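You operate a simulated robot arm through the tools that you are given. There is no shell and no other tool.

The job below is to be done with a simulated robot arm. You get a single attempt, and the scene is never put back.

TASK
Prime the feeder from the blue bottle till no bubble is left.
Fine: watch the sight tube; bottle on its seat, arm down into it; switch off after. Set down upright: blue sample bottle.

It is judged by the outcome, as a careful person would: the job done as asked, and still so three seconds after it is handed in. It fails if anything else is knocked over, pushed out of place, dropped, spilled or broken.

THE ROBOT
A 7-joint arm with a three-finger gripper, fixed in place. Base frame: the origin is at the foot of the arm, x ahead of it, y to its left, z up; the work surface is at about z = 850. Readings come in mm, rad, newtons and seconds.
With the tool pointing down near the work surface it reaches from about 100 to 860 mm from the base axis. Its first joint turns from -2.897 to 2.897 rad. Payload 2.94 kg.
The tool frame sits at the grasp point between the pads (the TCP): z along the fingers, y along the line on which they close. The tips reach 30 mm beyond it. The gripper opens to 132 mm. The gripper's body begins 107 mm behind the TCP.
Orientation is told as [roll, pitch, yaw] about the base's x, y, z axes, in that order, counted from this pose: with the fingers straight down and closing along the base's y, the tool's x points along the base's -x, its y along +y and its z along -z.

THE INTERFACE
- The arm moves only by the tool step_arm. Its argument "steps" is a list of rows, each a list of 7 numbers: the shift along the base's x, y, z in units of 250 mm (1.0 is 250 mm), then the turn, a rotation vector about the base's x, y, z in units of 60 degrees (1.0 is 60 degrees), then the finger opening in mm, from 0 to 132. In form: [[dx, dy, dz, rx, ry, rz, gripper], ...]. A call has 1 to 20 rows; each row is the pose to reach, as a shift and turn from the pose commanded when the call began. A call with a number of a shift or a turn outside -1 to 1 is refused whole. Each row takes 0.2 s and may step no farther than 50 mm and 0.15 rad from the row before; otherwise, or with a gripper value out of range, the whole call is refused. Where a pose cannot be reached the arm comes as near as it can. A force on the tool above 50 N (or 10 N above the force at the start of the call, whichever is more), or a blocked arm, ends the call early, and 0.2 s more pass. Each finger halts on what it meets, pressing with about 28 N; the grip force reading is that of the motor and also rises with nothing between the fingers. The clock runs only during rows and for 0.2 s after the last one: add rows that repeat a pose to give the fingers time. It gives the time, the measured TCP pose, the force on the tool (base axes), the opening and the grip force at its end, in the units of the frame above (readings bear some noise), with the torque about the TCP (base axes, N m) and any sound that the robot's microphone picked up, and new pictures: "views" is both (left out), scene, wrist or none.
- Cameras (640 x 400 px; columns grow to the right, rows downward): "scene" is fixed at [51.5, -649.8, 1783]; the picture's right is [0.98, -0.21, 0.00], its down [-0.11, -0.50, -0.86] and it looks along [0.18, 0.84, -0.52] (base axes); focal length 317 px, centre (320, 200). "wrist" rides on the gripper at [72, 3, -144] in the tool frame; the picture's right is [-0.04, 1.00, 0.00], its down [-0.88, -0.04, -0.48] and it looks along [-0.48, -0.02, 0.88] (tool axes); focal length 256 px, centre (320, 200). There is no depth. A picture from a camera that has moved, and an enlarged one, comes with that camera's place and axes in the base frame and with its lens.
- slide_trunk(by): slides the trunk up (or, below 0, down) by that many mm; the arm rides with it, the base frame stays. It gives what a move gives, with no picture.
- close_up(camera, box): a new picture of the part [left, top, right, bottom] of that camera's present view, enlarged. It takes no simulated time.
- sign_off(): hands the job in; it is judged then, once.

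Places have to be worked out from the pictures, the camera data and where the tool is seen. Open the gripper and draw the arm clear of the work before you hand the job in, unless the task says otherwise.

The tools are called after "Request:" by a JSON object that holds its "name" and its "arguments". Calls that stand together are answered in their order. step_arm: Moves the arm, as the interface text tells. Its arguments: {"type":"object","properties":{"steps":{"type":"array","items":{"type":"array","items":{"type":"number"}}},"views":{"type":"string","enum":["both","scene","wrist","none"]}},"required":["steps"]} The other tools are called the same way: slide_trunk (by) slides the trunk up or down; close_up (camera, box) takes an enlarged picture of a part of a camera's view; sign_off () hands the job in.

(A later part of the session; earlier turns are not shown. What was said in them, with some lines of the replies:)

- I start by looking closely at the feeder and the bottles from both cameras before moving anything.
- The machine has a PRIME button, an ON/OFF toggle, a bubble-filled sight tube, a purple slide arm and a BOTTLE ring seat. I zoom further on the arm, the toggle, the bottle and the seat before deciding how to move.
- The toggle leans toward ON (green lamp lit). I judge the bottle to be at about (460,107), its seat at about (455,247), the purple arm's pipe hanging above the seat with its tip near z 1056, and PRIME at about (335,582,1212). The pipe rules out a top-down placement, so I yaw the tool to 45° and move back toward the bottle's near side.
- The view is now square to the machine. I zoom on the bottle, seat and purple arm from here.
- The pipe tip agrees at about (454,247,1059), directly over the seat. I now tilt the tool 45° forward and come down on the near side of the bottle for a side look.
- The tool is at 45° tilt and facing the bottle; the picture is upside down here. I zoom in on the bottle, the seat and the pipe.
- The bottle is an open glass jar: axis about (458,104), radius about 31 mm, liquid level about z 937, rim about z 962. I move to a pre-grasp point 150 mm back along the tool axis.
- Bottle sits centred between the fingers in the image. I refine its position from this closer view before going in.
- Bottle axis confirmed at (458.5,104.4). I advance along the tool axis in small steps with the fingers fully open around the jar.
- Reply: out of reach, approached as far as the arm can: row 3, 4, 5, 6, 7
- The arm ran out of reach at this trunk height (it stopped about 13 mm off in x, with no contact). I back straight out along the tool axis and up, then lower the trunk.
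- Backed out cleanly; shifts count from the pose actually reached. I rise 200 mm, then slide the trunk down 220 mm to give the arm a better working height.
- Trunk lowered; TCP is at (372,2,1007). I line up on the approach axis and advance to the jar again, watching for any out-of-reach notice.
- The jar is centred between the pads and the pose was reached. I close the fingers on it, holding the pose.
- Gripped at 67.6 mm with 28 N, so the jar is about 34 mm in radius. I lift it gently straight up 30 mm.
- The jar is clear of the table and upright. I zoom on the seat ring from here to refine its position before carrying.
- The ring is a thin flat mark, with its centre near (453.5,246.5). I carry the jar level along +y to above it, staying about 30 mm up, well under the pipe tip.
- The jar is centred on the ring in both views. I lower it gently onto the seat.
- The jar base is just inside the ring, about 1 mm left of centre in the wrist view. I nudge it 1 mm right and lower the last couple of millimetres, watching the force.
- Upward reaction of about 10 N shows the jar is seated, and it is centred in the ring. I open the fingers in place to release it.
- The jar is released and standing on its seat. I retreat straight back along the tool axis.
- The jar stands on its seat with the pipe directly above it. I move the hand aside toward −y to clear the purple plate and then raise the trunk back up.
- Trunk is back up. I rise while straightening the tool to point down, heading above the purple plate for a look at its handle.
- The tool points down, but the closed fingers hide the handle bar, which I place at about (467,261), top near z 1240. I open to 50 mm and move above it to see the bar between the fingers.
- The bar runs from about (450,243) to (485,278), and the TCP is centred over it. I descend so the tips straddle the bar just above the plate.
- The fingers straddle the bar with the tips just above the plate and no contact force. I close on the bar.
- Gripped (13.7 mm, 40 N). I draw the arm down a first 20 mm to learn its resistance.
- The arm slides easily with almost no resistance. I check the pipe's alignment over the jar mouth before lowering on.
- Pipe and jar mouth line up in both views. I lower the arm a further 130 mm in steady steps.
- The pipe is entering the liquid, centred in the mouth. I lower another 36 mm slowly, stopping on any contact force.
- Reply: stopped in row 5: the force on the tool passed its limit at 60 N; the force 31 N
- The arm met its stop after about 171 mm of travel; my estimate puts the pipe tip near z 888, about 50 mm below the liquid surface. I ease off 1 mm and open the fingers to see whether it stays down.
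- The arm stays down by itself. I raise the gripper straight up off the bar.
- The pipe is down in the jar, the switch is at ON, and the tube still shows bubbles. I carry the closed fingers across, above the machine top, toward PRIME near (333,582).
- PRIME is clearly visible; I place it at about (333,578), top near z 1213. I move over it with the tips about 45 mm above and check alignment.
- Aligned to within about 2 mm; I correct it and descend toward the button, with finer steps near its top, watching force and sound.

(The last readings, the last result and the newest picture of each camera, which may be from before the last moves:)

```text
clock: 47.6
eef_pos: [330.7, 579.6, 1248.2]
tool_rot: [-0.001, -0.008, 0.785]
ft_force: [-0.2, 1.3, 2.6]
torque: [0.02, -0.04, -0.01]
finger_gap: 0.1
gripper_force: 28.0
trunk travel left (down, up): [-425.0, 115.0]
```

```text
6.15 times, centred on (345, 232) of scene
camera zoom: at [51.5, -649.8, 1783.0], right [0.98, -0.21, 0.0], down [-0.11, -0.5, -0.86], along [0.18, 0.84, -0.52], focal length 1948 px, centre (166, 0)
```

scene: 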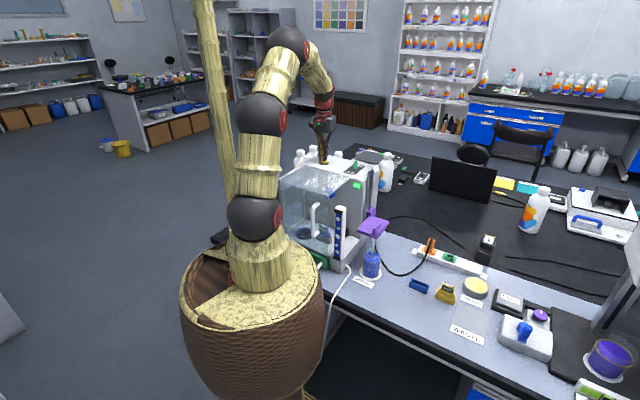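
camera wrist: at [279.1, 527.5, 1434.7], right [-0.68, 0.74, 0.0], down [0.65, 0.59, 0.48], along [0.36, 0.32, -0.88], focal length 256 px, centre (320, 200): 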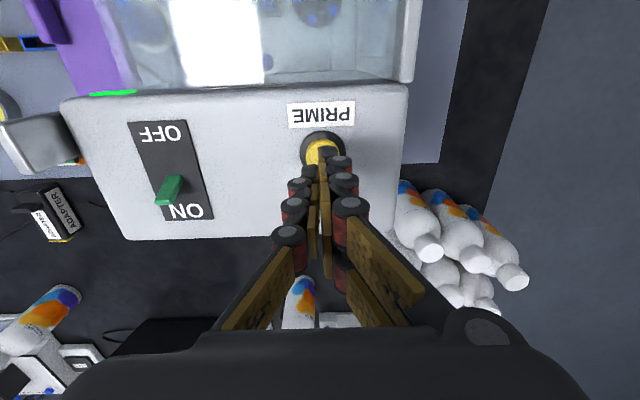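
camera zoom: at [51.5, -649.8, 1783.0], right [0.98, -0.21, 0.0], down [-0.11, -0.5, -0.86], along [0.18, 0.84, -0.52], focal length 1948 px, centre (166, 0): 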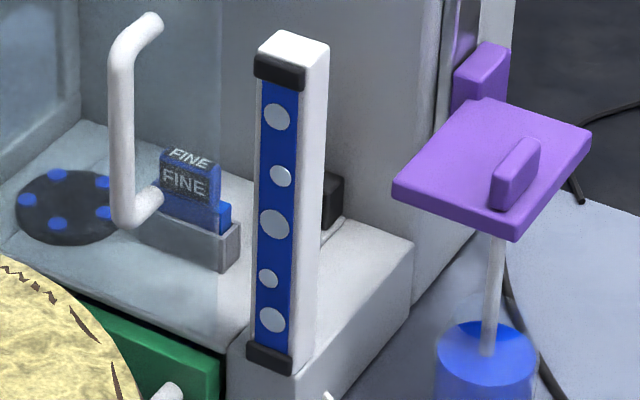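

Light contact on the button (2.6 N); the tube still shows five bubbles. I press down a few millimetres and hold.

Request:
{"name": "step_arm", "arguments": {"steps": [[0, 0, -0.008, 0, 0, 0, 0], [0, 0, -0.016, 0, 0, 0, 0], [0, 0, -0.016, 0, 0, 0, 0]], "views": "scene"}}

Request:
{"name": "close_up", "arguments": {"camera": "scene", "box": [320, 200, 370, 265]}}

Request:
{"name": "close_up", "arguments": {"camera": "scene", "box": [300, 140, 360, 180]}}

```text
clock: 48.4
eef_pos: [330.6, 579.6, 1244.6]
tool_rot: [-0.001, -0.006, 0.785]
ft_force: [0.1, 0.7, 5.9]
torque: [0.04, -0.03, -0.03]
finger_gap: 0.1
gripper_force: 28.1
trunk travel left (down, up): [-425.0, 115.0]
heard: click
```

scene: 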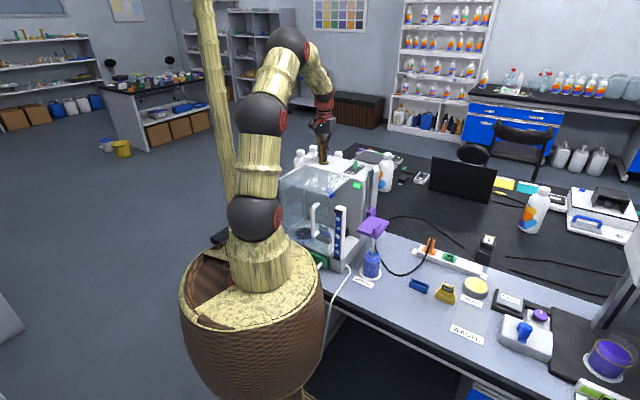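

```text
6.15 times, centred on (345, 232) of scene
camera zoom: at [51.5, -649.8, 1783.0], right [0.98, -0.21, 0.0], down [-0.11, -0.5, -0.86], along [0.18, 0.84, -0.52], focal length 1948 px, centre (166, 0)
```

zoom: 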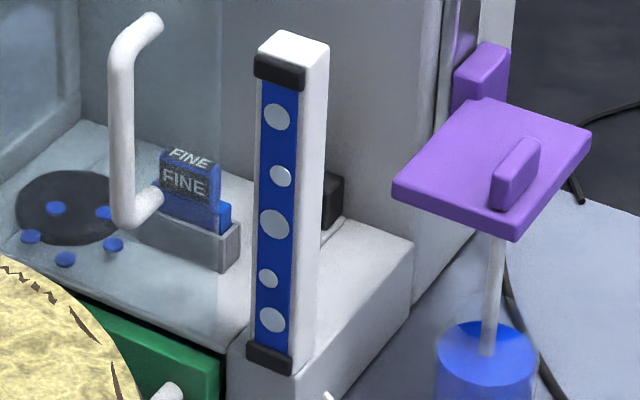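

```text
10.00 times, centred on (330, 160) of scene
camera zoom: at [51.5, -649.8, 1783.0], right [0.98, -0.21, 0.0], down [-0.11, -0.5, -0.86], along [0.18, 0.84, -0.52], focal length 3166 px, centre (220, 600)
```

zoom: 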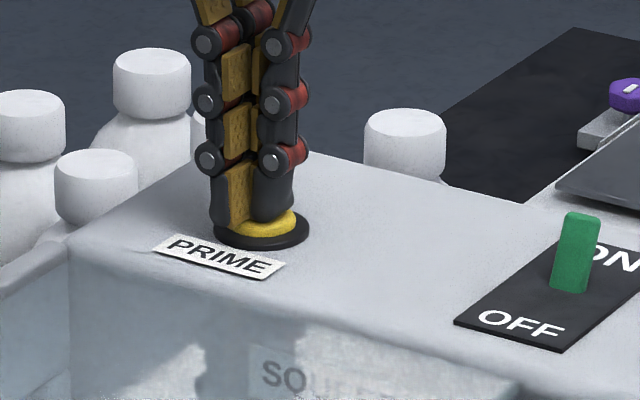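

A click, and the rotor's blue rollers have moved: the pump is running. I keep holding and watch the sight tube.

Request:
{"name": "step_arm", "arguments": {"steps": [[0, 0, 0, 0, 0, 0, 0], [0, 0, 0, 0, 0, 0, 0], [0, 0, 0, 0, 0, 0, 0], [0, 0, 0, 0, 0, 0, 0]], "views": "none"}}

Request:
{"name": "close_up", "arguments": {"camera": "scene", "box": [310, 195, 390, 285]}}

```text
clock: 49.4
eef_pos: [332.0, 578.5, 1245.0]
tool_rot: [0.0, -0.007, 0.787]
ft_force: [0.8, 1.9, 6.1]
torque: [0.06, -0.04, 0.02]
finger_gap: 0.0
gripper_force: 28.2
trunk travel left (down, up): [-425.0, 115.0]
```

```text
4.44 times, centred on (350, 240) of scene
camera zoom: at [51.5, -649.8, 1783.0], right [0.98, -0.21, 0.0], down [-0.11, -0.5, -0.86], along [0.18, 0.84, -0.52], focal length 1407 px, centre (187, 22)
```

zoom: 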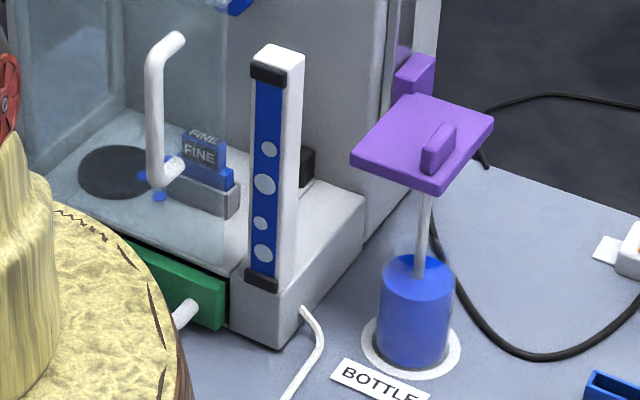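

One bubble is already gone (four left). I keep holding.

Request:
{"name": "step_arm", "arguments": {"steps": [[0, 0, 0, 0, 0, 0, 0], [0, 0, 0, 0, 0, 0, 0], [0, 0, 0, 0, 0, 0, 0], [0, 0, 0, 0, 0, 0, 0], [0, 0, 0, 0, 0, 0, 0]], "views": "none"}}

Request:
{"name": "close_up", "arguments": {"camera": "scene", "box": [310, 195, 390, 285]}}

```text
clock: 50.6
eef_pos: [331.4, 579.7, 1245.4]
tool_rot: [-0.003, -0.008, 0.786]
ft_force: [1.5, 1.3, 7.3]
torque: [0.04, -0.06, 0.02]
finger_gap: 0.0
gripper_force: 27.7
trunk travel left (down, up): [-425.0, 115.0]
```

```text
4.44 times, centred on (350, 240) of scene
camera zoom: at [51.5, -649.8, 1783.0], right [0.98, -0.21, 0.0], down [-0.11, -0.5, -0.86], along [0.18, 0.84, -0.52], focal length 1407 px, centre (187, 22)
```

zoom: 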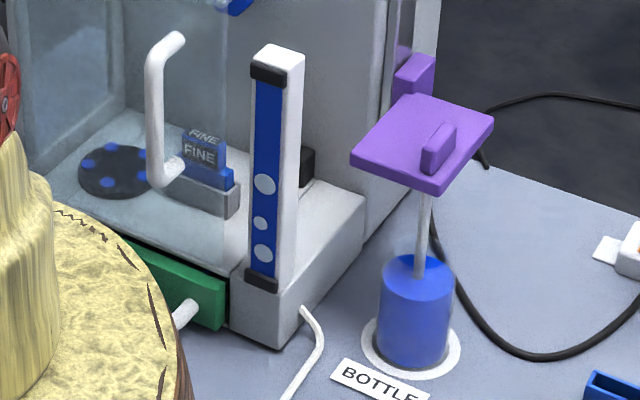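

Three bubbles left. I continue holding.

Request:
{"name": "step_arm", "arguments": {"steps": [[0, 0, 0, 0, 0, 0, 0], [0, 0, 0, 0, 0, 0, 0], [0, 0, 0, 0, 0, 0, 0], [0, 0, 0, 0, 0, 0, 0], [0, 0, 0, 0, 0, 0, 0]], "views": "none"}}

Request:
{"name": "close_up", "arguments": {"camera": "scene", "box": [310, 195, 390, 285]}}

```text
clock: 51.8
eef_pos: [329.9, 579.0, 1245.0]
tool_rot: [-0.003, -0.008, 0.786]
ft_force: [1.8, 2.0, 7.3]
torque: [0.02, -0.09, 0.04]
finger_gap: 0.1
gripper_force: 28.0
trunk travel left (down, up): [-425.0, 115.0]
```

```text
4.44 times, centred on (350, 240) of scene
camera zoom: at [51.5, -649.8, 1783.0], right [0.98, -0.21, 0.0], down [-0.11, -0.5, -0.86], along [0.18, 0.84, -0.52], focal length 1407 px, centre (187, 22)
```

zoom: 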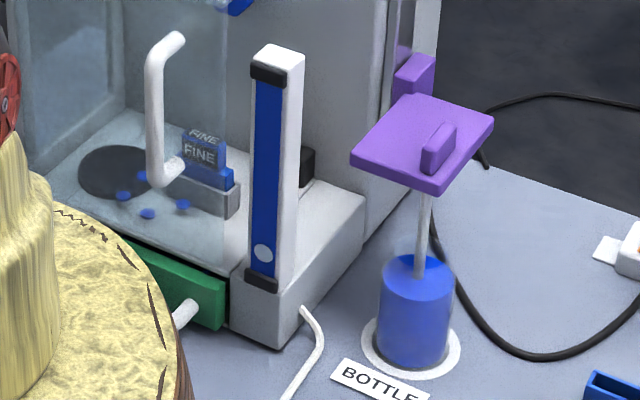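

One bubble is left. I hold in shorter increments now so as not to overrun.

Request:
{"name": "step_arm", "arguments": {"steps": [[0, 0, 0, 0, 0, 0, 0], [0, 0, 0, 0, 0, 0, 0]], "views": "none"}}

Request:
{"name": "close_up", "arguments": {"camera": "scene", "box": [310, 195, 390, 285]}}

```text
clock: 52.4
eef_pos: [331.7, 579.6, 1244.8]
tool_rot: [-0.001, -0.007, 0.784]
ft_force: [0.0, 1.6, 7.8]
torque: [0.08, -0.01, 0.0]
finger_gap: 0.0
gripper_force: 28.1
trunk travel left (down, up): [-425.0, 115.0]
```

```text
4.44 times, centred on (350, 240) of scene
camera zoom: at [51.5, -649.8, 1783.0], right [0.98, -0.21, 0.0], down [-0.11, -0.5, -0.86], along [0.18, 0.84, -0.52], focal length 1407 px, centre (187, 22)
```

zoom: 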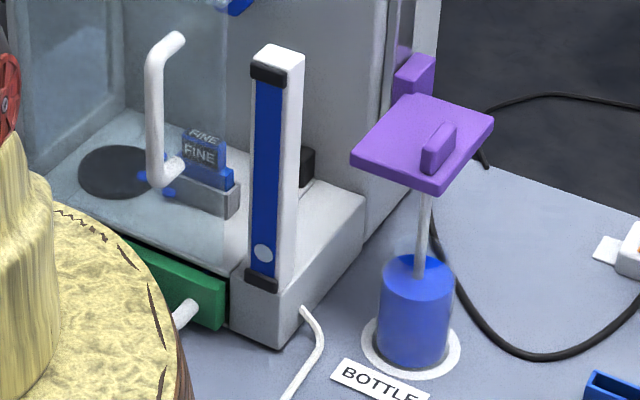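

The last bubble, at the bottom, is still there. I hold another half second.

Request:
{"name": "step_arm", "arguments": {"steps": [[0, 0, 0, 0, 0, 0, 0], [0, 0, 0, 0, 0, 0, 0]], "views": "none"}}

Request:
{"name": "close_up", "arguments": {"camera": "scene", "box": [310, 195, 390, 285]}}

```text
clock: 53.0
eef_pos: [330.5, 579.5, 1245.1]
tool_rot: [-0.002, -0.008, 0.787]
ft_force: [1.4, 1.7, 7.6]
torque: [0.04, -0.05, 0.0]
finger_gap: 0.0
gripper_force: 28.4
trunk travel left (down, up): [-425.0, 115.0]
```

```text
4.44 times, centred on (350, 240) of scene
camera zoom: at [51.5, -649.8, 1783.0], right [0.98, -0.21, 0.0], down [-0.11, -0.5, -0.86], along [0.18, 0.84, -0.52], focal length 1407 px, centre (187, 22)
```

zoom: 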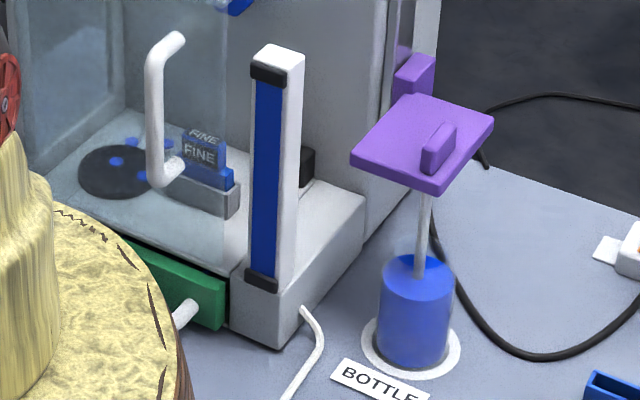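

The sight tube looks clear. A closer look costs no time, so I confirm before letting go.

Request:
{"name": "close_up", "arguments": {"camera": "scene", "box": [332, 203, 352, 270]}}

```text
5.97 times, centred on (342, 236) of scene
camera zoom: at [51.5, -649.8, 1783.0], right [0.98, -0.21, 0.0], down [-0.11, -0.5, -0.86], along [0.18, 0.84, -0.52], focal length 1890 px, centre (189, -18)
```

zoom: 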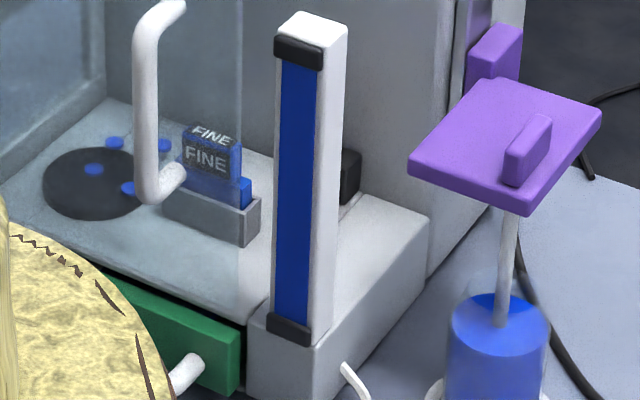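

No bubble is left. I lift off the button straight up and check whether the pump stops.

Request:
{"name": "step_arm", "arguments": {"steps": [[0, 0, 0.04, 0, 0, 0, 0], [0, 0, 0.12, 0, 0, 0, 0], [0, 0, 0.24, 0, 0, 0, 0]]}}

Request:
{"name": "close_up", "arguments": {"camera": "scene", "box": [300, 140, 400, 270]}}

```text
clock: 53.8
eef_pos: [329.9, 578.2, 1304.9]
tool_rot: [-0.002, -0.006, 0.787]
ft_force: [-0.3, -0.4, -0.6]
torque: [0.06, 0.0, 0.0]
finger_gap: 0.0
gripper_force: 27.8
trunk travel left (down, up): [-425.0, 115.0]
camera wrist: at [277.4, 529.1, 1448.6], right [-0.68, 0.74, 0.0], down [0.65, 0.59, 0.48], along [0.36, 0.32, -0.88], focal length 256 px, centre (320, 200)
```

scene: 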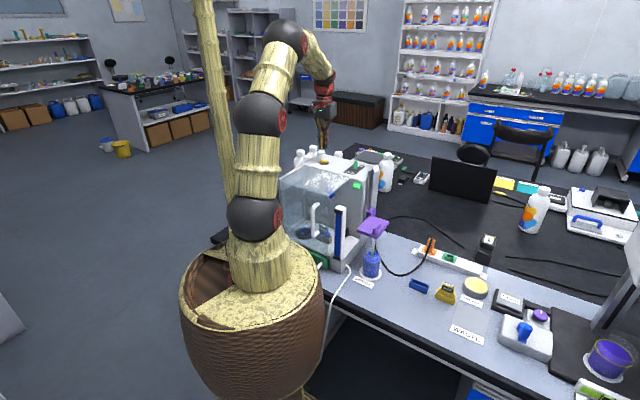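
wrist: 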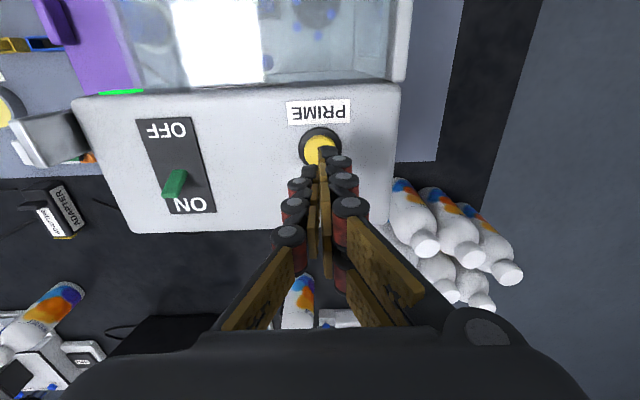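

```text
3.08 times, centred on (350, 205) of scene
camera zoom: at [51.5, -649.8, 1783.0], right [0.98, -0.21, 0.0], down [-0.11, -0.5, -0.86], along [0.18, 0.84, -0.52], focal length 974 px, centre (228, 185)
```

zoom: 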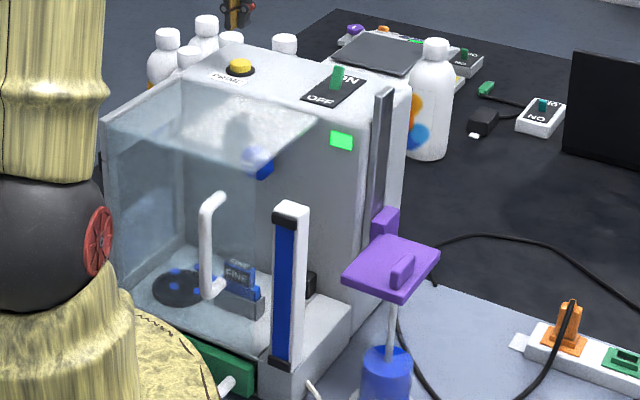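

The tube stays clear with the button released. Now the switch: I put the lever base near (449,497), leaning toward ON. I move the closed fingers over the ON label, behind the lever.

Request:
{"name": "step_arm", "arguments": {"steps": [[0.12, -0.02, 0.06, 0, 0, 0, 0], [0.27, -0.06, 0.06, 0, 0, 0, 0], [0.42, -0.12, 0.06, 0, 0, 0, 0], [0.54, -0.19, 0.06, 0, 0, 0, 0], [0.59, -0.215, 0.04, 0, 0, 0, 0], [0.59, -0.215, 0.02, 0, 0, 0, 0]]}}

Request:
{"name": "close_up", "arguments": {"camera": "wrist", "box": [250, 80, 410, 220]}}

Request:
{"name": "close_up", "arguments": {"camera": "scene", "box": [310, 130, 400, 200]}}

```text
clock: 55.2
eef_pos: [479.4, 526.3, 1308.3]
tool_rot: [-0.002, -0.005, 0.785]
ft_force: [-0.2, -0.2, -0.5]
torque: [-0.03, -0.02, 0.02]
finger_gap: 0.0
gripper_force: 28.0
trunk travel left (down, up): [-425.0, 115.0]
camera wrist: at [425.0, 476.6, 1453.7], right [-0.68, 0.74, 0.0], down [0.65, 0.59, 0.48], along [0.36, 0.32, -0.88], focal length 256 px, centre (320, 200)
```

scene: 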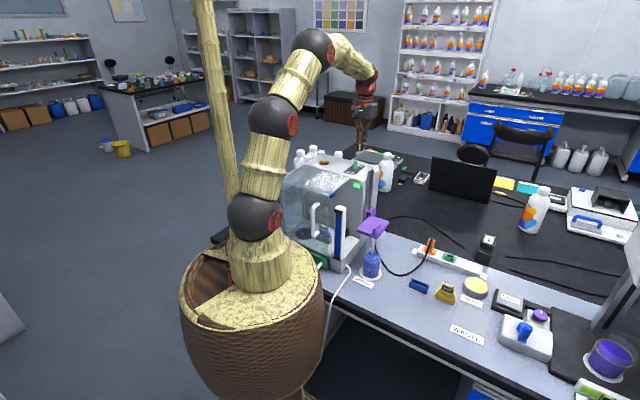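
wrist: 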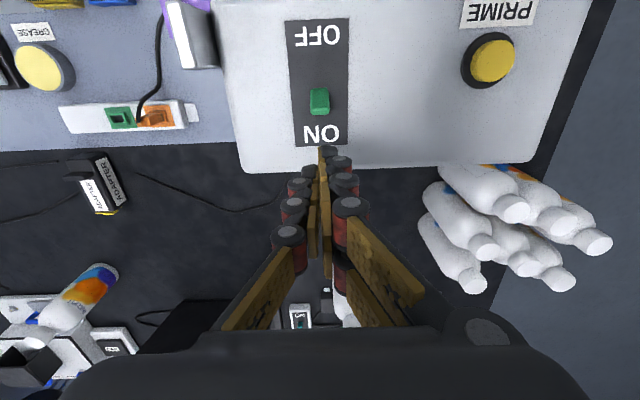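

```text
2.86 times, centred on (330, 150) of wrist
camera zoom: at [425.0, 476.6, 1453.7], right [-0.68, 0.74, 0.0], down [0.65, 0.59, 0.48], along [0.36, 0.32, -0.88], focal length 731 px, centre (291, 343)
```

zoom: 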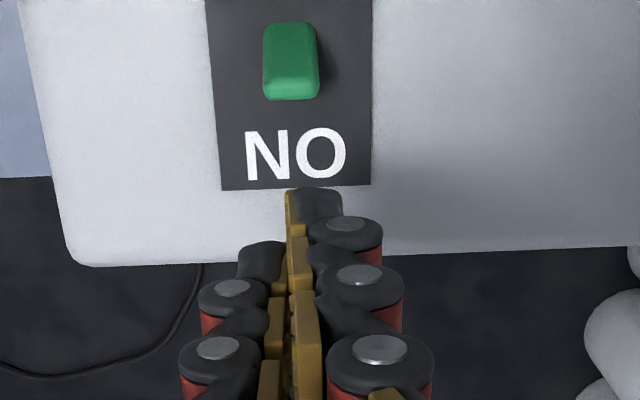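

```text
5.71 times, centred on (355, 165) of scene
camera zoom: at [51.5, -649.8, 1783.0], right [0.98, -0.21, 0.0], down [-0.11, -0.5, -0.86], along [0.18, 0.84, -0.52], focal length 1809 px, centre (120, 400)
```

zoom: 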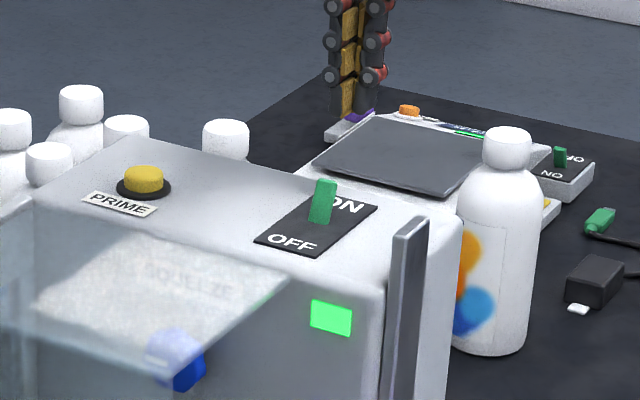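

The fingers are laterally in line with the lever, about 40 mm behind it. I lower so the tips are about 18 mm above the panel, level with the lever.

Request:
{"name": "step_arm", "arguments": {"steps": [[0, 0, -0.08, 0, 0, 0, 0], [0, 0, -0.15, 0, 0, 0, 0], [0, 0, -0.2, 0, 0, 0, 0], [0, 0, -0.228, 0, 0, 0, 0], [0, 0, -0.228, 0, 0, 0, 0]]}}

Request:
{"name": "close_up", "arguments": {"camera": "wrist", "box": [250, 80, 410, 220]}}

Request:
{"name": "close_up", "arguments": {"camera": "scene", "box": [330, 130, 390, 180]}}

```text
clock: 56.4
eef_pos: [477.4, 524.7, 1253.0]
tool_rot: [-0.002, -0.004, 0.785]
ft_force: [0.1, -0.2, 0.0]
torque: [0.01, -0.01, -0.01]
finger_gap: 0.0
gripper_force: 28.3
trunk travel left (down, up): [-425.0, 115.0]
camera wrist: at [425.4, 476.0, 1396.5], right [-0.68, 0.74, 0.0], down [0.65, 0.59, 0.48], along [0.36, 0.32, -0.88], focal length 256 px, centre (320, 200)
```

scene: 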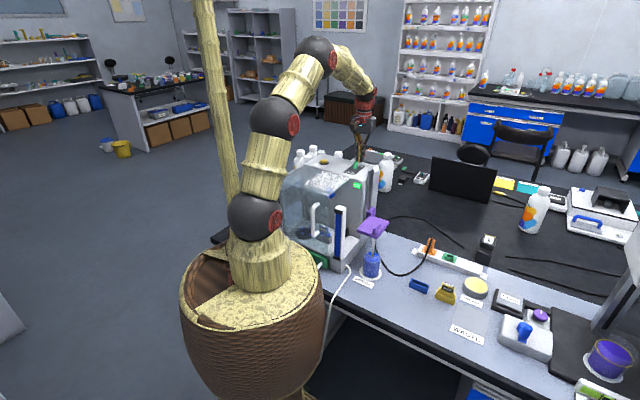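
wrist: 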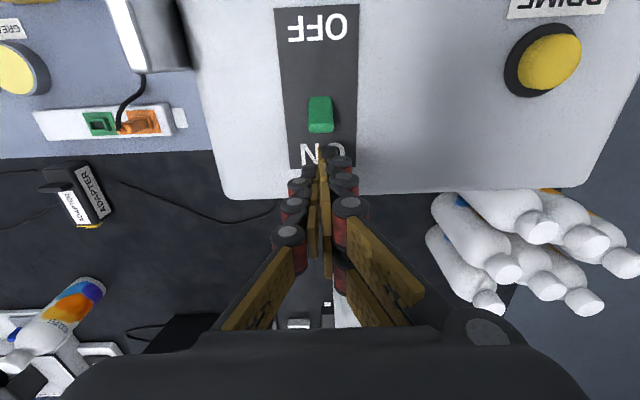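

```text
2.86 times, centred on (330, 150) of wrist
camera zoom: at [425.4, 476.0, 1396.5], right [-0.68, 0.74, 0.0], down [0.65, 0.59, 0.48], along [0.36, 0.32, -0.88], focal length 731 px, centre (291, 343)
```

zoom: 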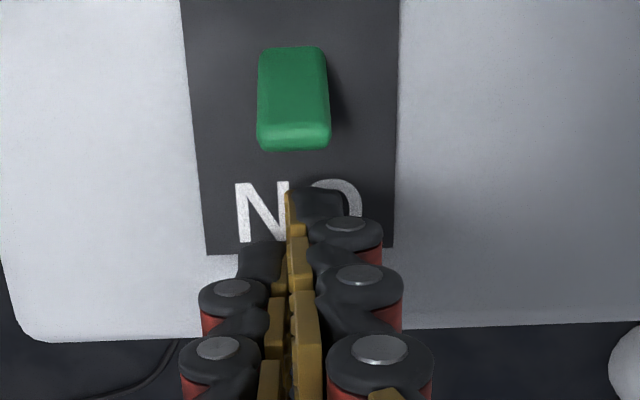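

```text
8.00 times, centred on (360, 155) of scene
camera zoom: at [51.5, -649.8, 1783.0], right [0.98, -0.21, 0.0], down [-0.11, -0.5, -0.86], along [0.18, 0.84, -0.52], focal length 2533 px, centre (0, 560)
```

zoom: 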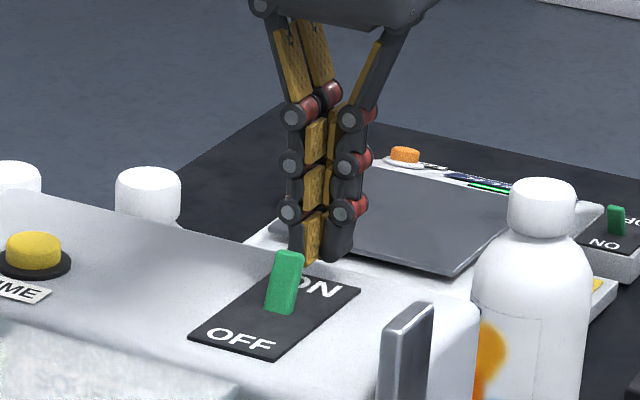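

The tips are directly behind the lever at its upper height. I lower 5 mm more and push toward OFF in 4 mm steps.

Request:
{"name": "step_arm", "arguments": {"steps": [[0, 0, -0.02, 0, 0, 0, 0], [-0.028, -0.028, -0.02, 0, 0, 0, 0], [-0.05, -0.05, -0.02, 0, 0, 0, 0], [-0.062, -0.062, -0.02, 0, 0, 0, 0], [-0.074, -0.074, -0.02, 0, 0, 0, 0], [-0.086, -0.086, -0.02, 0, 0, 0, 0], [-0.097, -0.097, -0.02, 0, 0, 0, 0]]}}

Request:
{"name": "close_up", "arguments": {"camera": "scene", "box": [330, 130, 390, 200]}}

```text
clock: 58.0
eef_pos: [455.1, 503.4, 1248.7]
tool_rot: [-0.001, -0.01, 0.786]
ft_force: [7.7, 8.7, -0.4]
torque: [0.22, -0.21, -0.02]
finger_gap: 0.0
gripper_force: 28.2
trunk travel left (down, up): [-425.0, 115.0]
camera wrist: at [402.5, 453.7, 1392.1], right [-0.68, 0.74, 0.0], down [0.64, 0.59, 0.48], along [0.36, 0.33, -0.88], focal length 256 px, centre (320, 200)
```

scene: 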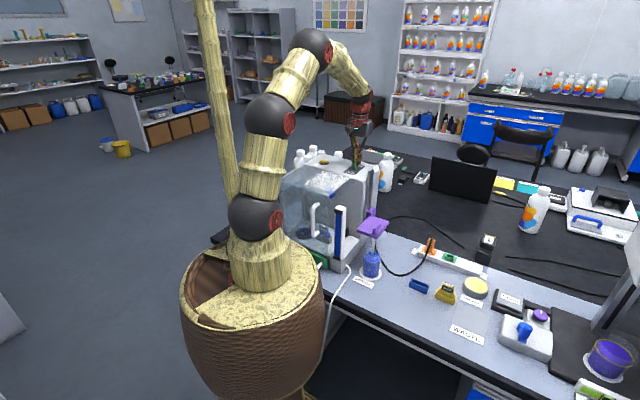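
wrist: 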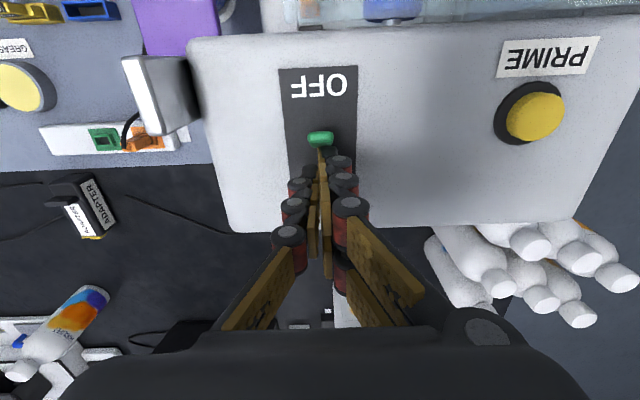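

```text
5.71 times, centred on (360, 165) of scene
camera zoom: at [51.5, -649.8, 1783.0], right [0.98, -0.21, 0.0], down [-0.11, -0.5, -0.86], along [0.18, 0.84, -0.52], focal length 1809 px, centre (91, 400)
```

zoom: 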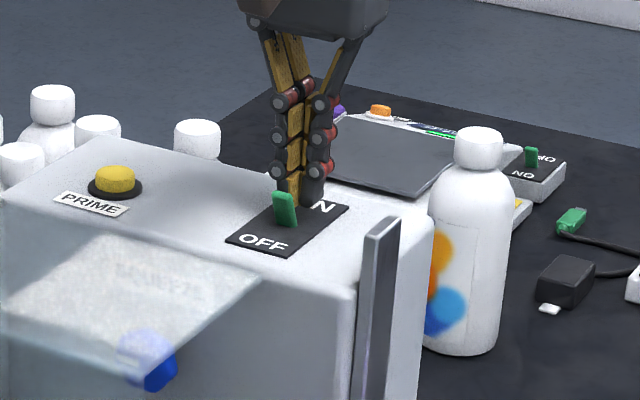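

The green lamp has gone out and the lever now leans toward OFF. I give it 3 mm more to seat it, then back away and check it stays.

Request:
{"name": "step_arm", "arguments": {"steps": [[-0.004, -0.004, 0, 0, 0, 0, 0], [-0.008, -0.008, 0, 0, 0, 0, 0], [-0.008, -0.008, 0, 0, 0, 0, 0]], "views": "none"}}

Request:
{"name": "step_arm", "arguments": {"steps": [[0.02, 0.02, 0, 0, 0, 0, 0], [0.05, 0.05, 0.02, 0, 0, 0, 0], [0.09, 0.09, 0.1, 0, 0, 0, 0], [0.1, 0.1, 0.25, 0, 0, 0, 0], [0.1, 0.1, 0.42, 0, 0, 0, 0]]}}

Request:
{"name": "close_up", "arguments": {"camera": "scene", "box": [310, 140, 410, 290]}}

Request:
{"name": "close_up", "arguments": {"camera": "wrist", "box": [240, 20, 420, 180]}}

```text
clock: 58.8
eef_pos: [456.6, 503.7, 1249.0]
tool_rot: [-0.001, -0.009, 0.787]
ft_force: [22.3, 22.8, 6.5]
torque: [0.53, -0.49, -0.1]
finger_gap: 0.0
gripper_force: 28.2
trunk travel left (down, up): [-425.0, 115.0]
```

```text
clock: 60.0
eef_pos: [477.1, 523.5, 1353.2]
tool_rot: [-0.003, -0.005, 0.786]
ft_force: [-0.6, -0.6, -1.2]
torque: [0.03, 0.01, 0.01]
finger_gap: 0.0
gripper_force: 27.9
trunk travel left (down, up): [-425.0, 115.0]
camera wrist: at [423.6, 474.3, 1496.5], right [-0.68, 0.74, 0.0], down [0.65, 0.59, 0.48], along [0.35, 0.32, -0.88], focal length 256 px, centre (320, 200)
```

scene: 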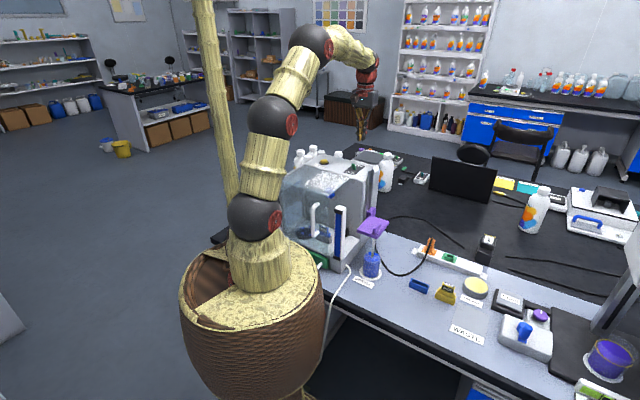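
wrist: 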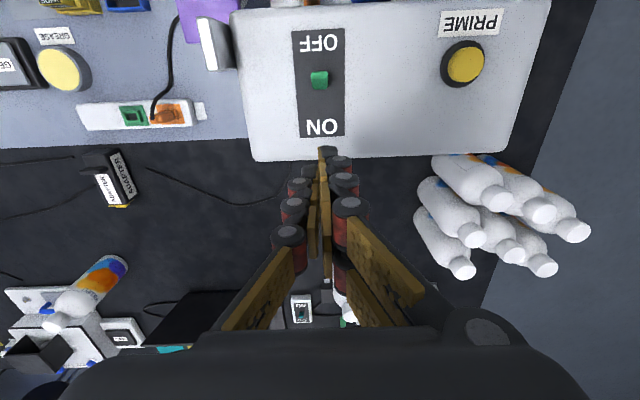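

```text
2.67 times, centred on (360, 215) of scene
camera zoom: at [51.5, -649.8, 1783.0], right [0.98, -0.21, 0.0], down [-0.11, -0.5, -0.86], along [0.18, 0.84, -0.52], focal length 844 px, centre (213, 160)
```

zoom: 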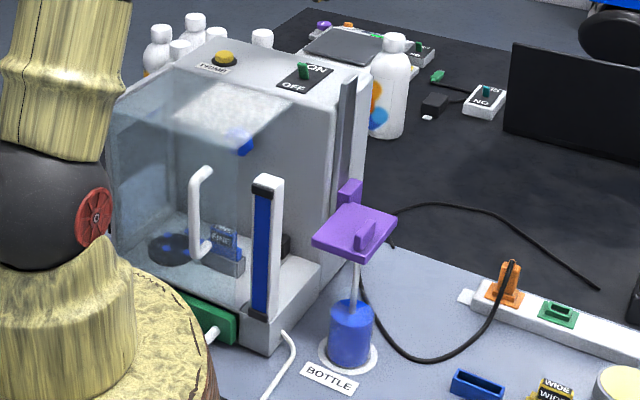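

```text
2.50 times, centred on (330, 100) of wrist
camera zoom: at [423.6, 474.3, 1496.5], right [-0.68, 0.74, 0.0], down [0.65, 0.59, 0.48], along [0.35, 0.32, -0.88], focal length 640 px, centre (295, 450)
```

zoom: 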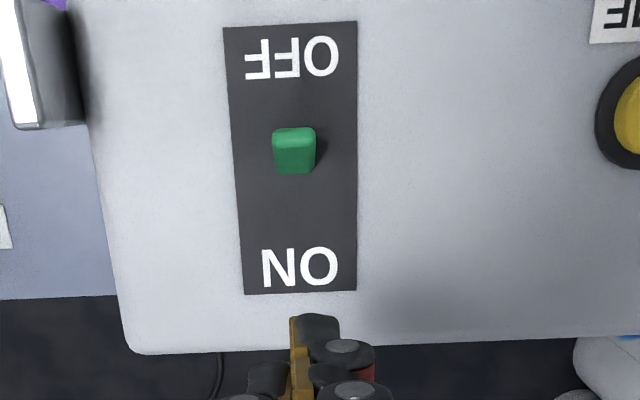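

The lever stays at OFF, the lamp is dark and the tube is clear. I raise the hand well clear of the machine, open the gripper and inspect everything.

Request:
{"name": "step_arm", "arguments": {"steps": [[0, -0.02, 0.15, 0, 0, 0, 20], [0, -0.1, 0.3, 0, 0, 0, 50], [0, -0.2, 0.45, 0, 0, 0, 80], [0, -0.32, 0.6, 0, 0, 0, 110], [0, -0.44, 0.75, 0, 0, 0, 132], [0, -0.56, 0.88, 0, 0, 0, 132], [0, -0.6, 0.92, 0, 0, 0, 132], [0, -0.6, 0.92, 0, 0, 0, 132], [0, -0.6, 0.92, 0, 0, 0, 132]]}}

Request:
{"name": "close_up", "arguments": {"camera": "scene", "box": [310, 140, 410, 220]}}

Request:
{"name": "close_up", "arguments": {"camera": "scene", "box": [310, 195, 410, 295]}}

Request:
{"name": "close_up", "arguments": {"camera": "wrist", "box": [250, 60, 510, 230]}}

```text
clock: 62.0
eef_pos: [478.3, 374.3, 1583.2]
tool_rot: [-0.002, -0.005, 0.786]
ft_force: [0.1, 0.1, 0.0]
torque: [-0.01, 0.02, 0.01]
finger_gap: 129.9
gripper_force: 0.1
trunk travel left (down, up): [-425.0, 115.0]
camera wrist: at [424.0, 325.2, 1726.7], right [-0.68, 0.74, 0.0], down [0.65, 0.59, 0.48], along [0.36, 0.32, -0.88], focal length 256 px, centre (320, 200)
```

scene: 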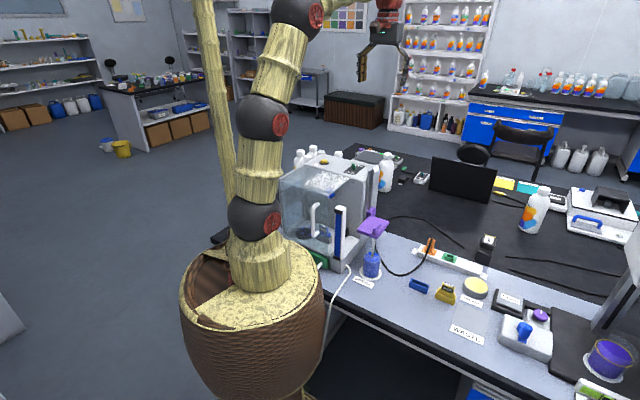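
wrist: 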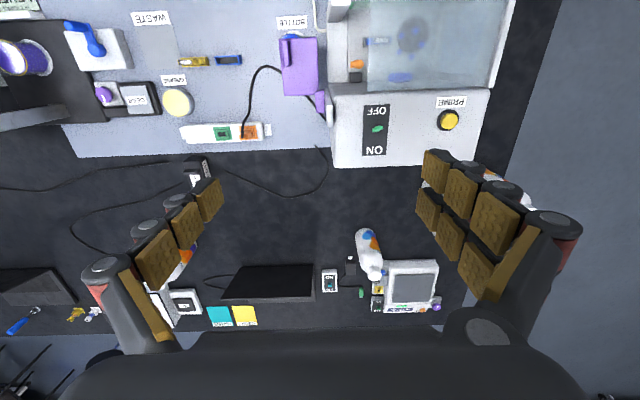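

```text
5.00 times, centred on (360, 180) of scene
camera zoom: at [51.5, -649.8, 1783.0], right [0.98, -0.21, 0.0], down [-0.11, -0.5, -0.86], along [0.18, 0.84, -0.52], focal length 1583 px, centre (120, 300)
```

zoom: 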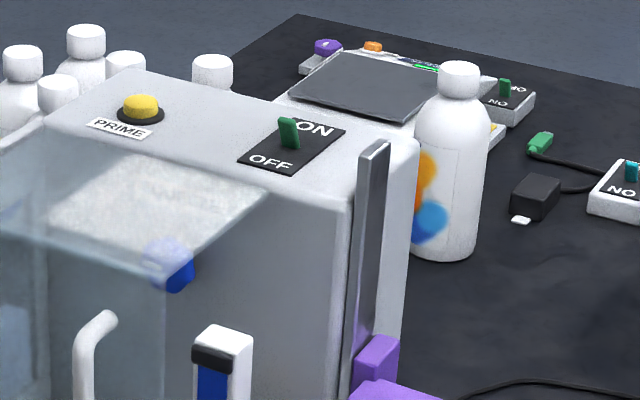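

```text
4.00 times, centred on (360, 245) of scene
camera zoom: at [51.5, -649.8, 1783.0], right [0.98, -0.21, 0.0], down [-0.11, -0.5, -0.86], along [0.18, 0.84, -0.52], focal length 1266 px, centre (160, 20)
```

zoom: 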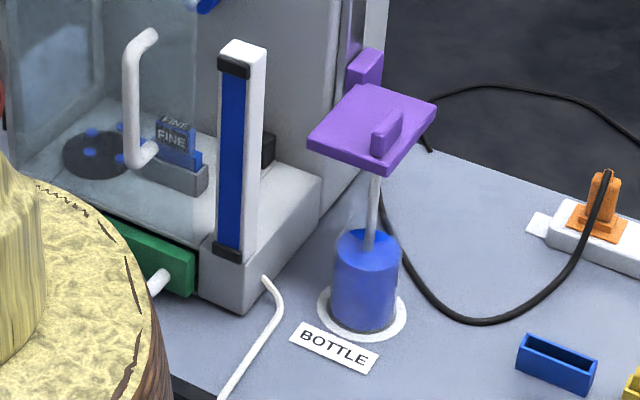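

```text
2.35 times, centred on (380, 145) of wrist
camera zoom: at [424.0, 325.2, 1726.7], right [-0.68, 0.74, 0.0], down [0.65, 0.59, 0.48], along [0.36, 0.32, -0.88], focal length 602 px, centre (179, 329)
```

zoom: 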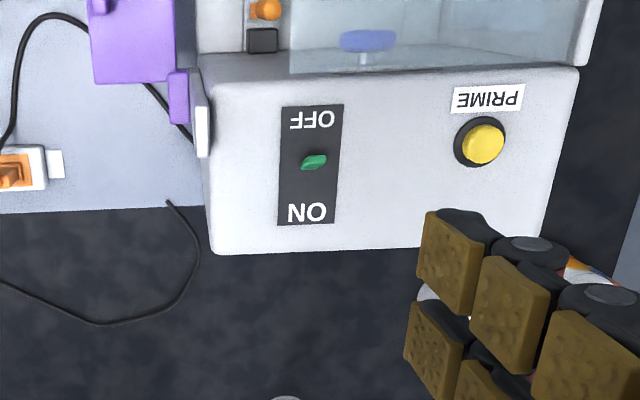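

Everything looks right: tube clear, lamp dark, lever at OFF, jar upright on its seat with the pipe in it, gripper open and clear. I wait a couple of seconds to be sure it holds.

Request:
{"name": "step_arm", "arguments": {"steps": [[0, 0, 0, 0, 0, 0, 132], [0, 0, 0, 0, 0, 0, 132], [0, 0, 0, 0, 0, 0, 132], [0, 0, 0, 0, 0, 0, 132], [0, 0, 0, 0, 0, 0, 132], [0, 0, 0, 0, 0, 0, 132], [0, 0, 0, 0, 0, 0, 132], [0, 0, 0, 0, 0, 0, 132], [0, 0, 0, 0, 0, 0, 132], [0, 0, 0, 0, 0, 0, 132]], "views": "none"}}

Request:
{"name": "close_up", "arguments": {"camera": "scene", "box": [300, 140, 420, 300]}}

```text
clock: 64.2
eef_pos: [476.5, 375.0, 1583.3]
tool_rot: [-0.001, -0.004, 0.783]
ft_force: [0.0, 0.7, 0.1]
torque: [0.01, -0.02, 0.02]
finger_gap: 132.1
gripper_force: 0.1
trunk travel left (down, up): [-425.0, 115.0]
```

```text
2.50 times, centred on (360, 220) of scene
camera zoom: at [51.5, -649.8, 1783.0], right [0.98, -0.21, 0.0], down [-0.11, -0.5, -0.86], along [0.18, 0.84, -0.52], focal length 792 px, centre (220, 150)
```

zoom: 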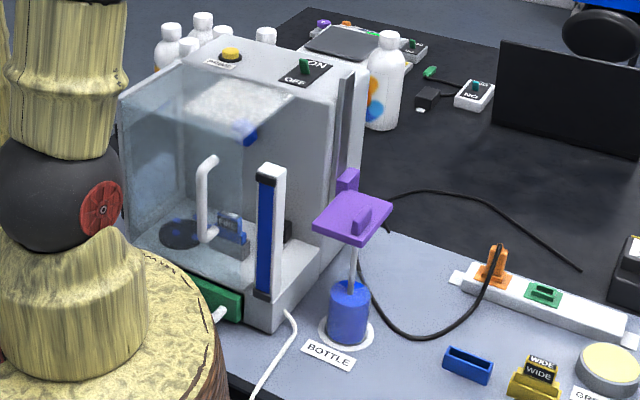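

The state holds: no bubbles, machine off, jar upright on its seat with the arm down in it, and the robot clear. I hand the job in.

Request:
{"name": "sign_off", "arguments": {}}

```text
The job is handed in.
```

The feeder is primed from the blue bottle: the sight tube went from five bubbles to none and was still clear when I handed the job in.

- **Bottle:** it stands upright on the marked seat. It was lifted about 30 mm and carried level, and I saw no spill.
- **Purple arm:** it is down in the bottle. It reached its stop after about 170 mm, with the pipe tip about 50 mm below the liquid surface by my estimate, and it stays down by itself.
- **Priming:** I held PRIME for about five seconds and let go as soon as the last bubble had cleared.
- **Switch:** the lever is at OFF and the green lamp is out.

In the last pictures nothing else on the bench looked moved or knocked over. The gripper is open and the robot is clear of the work.
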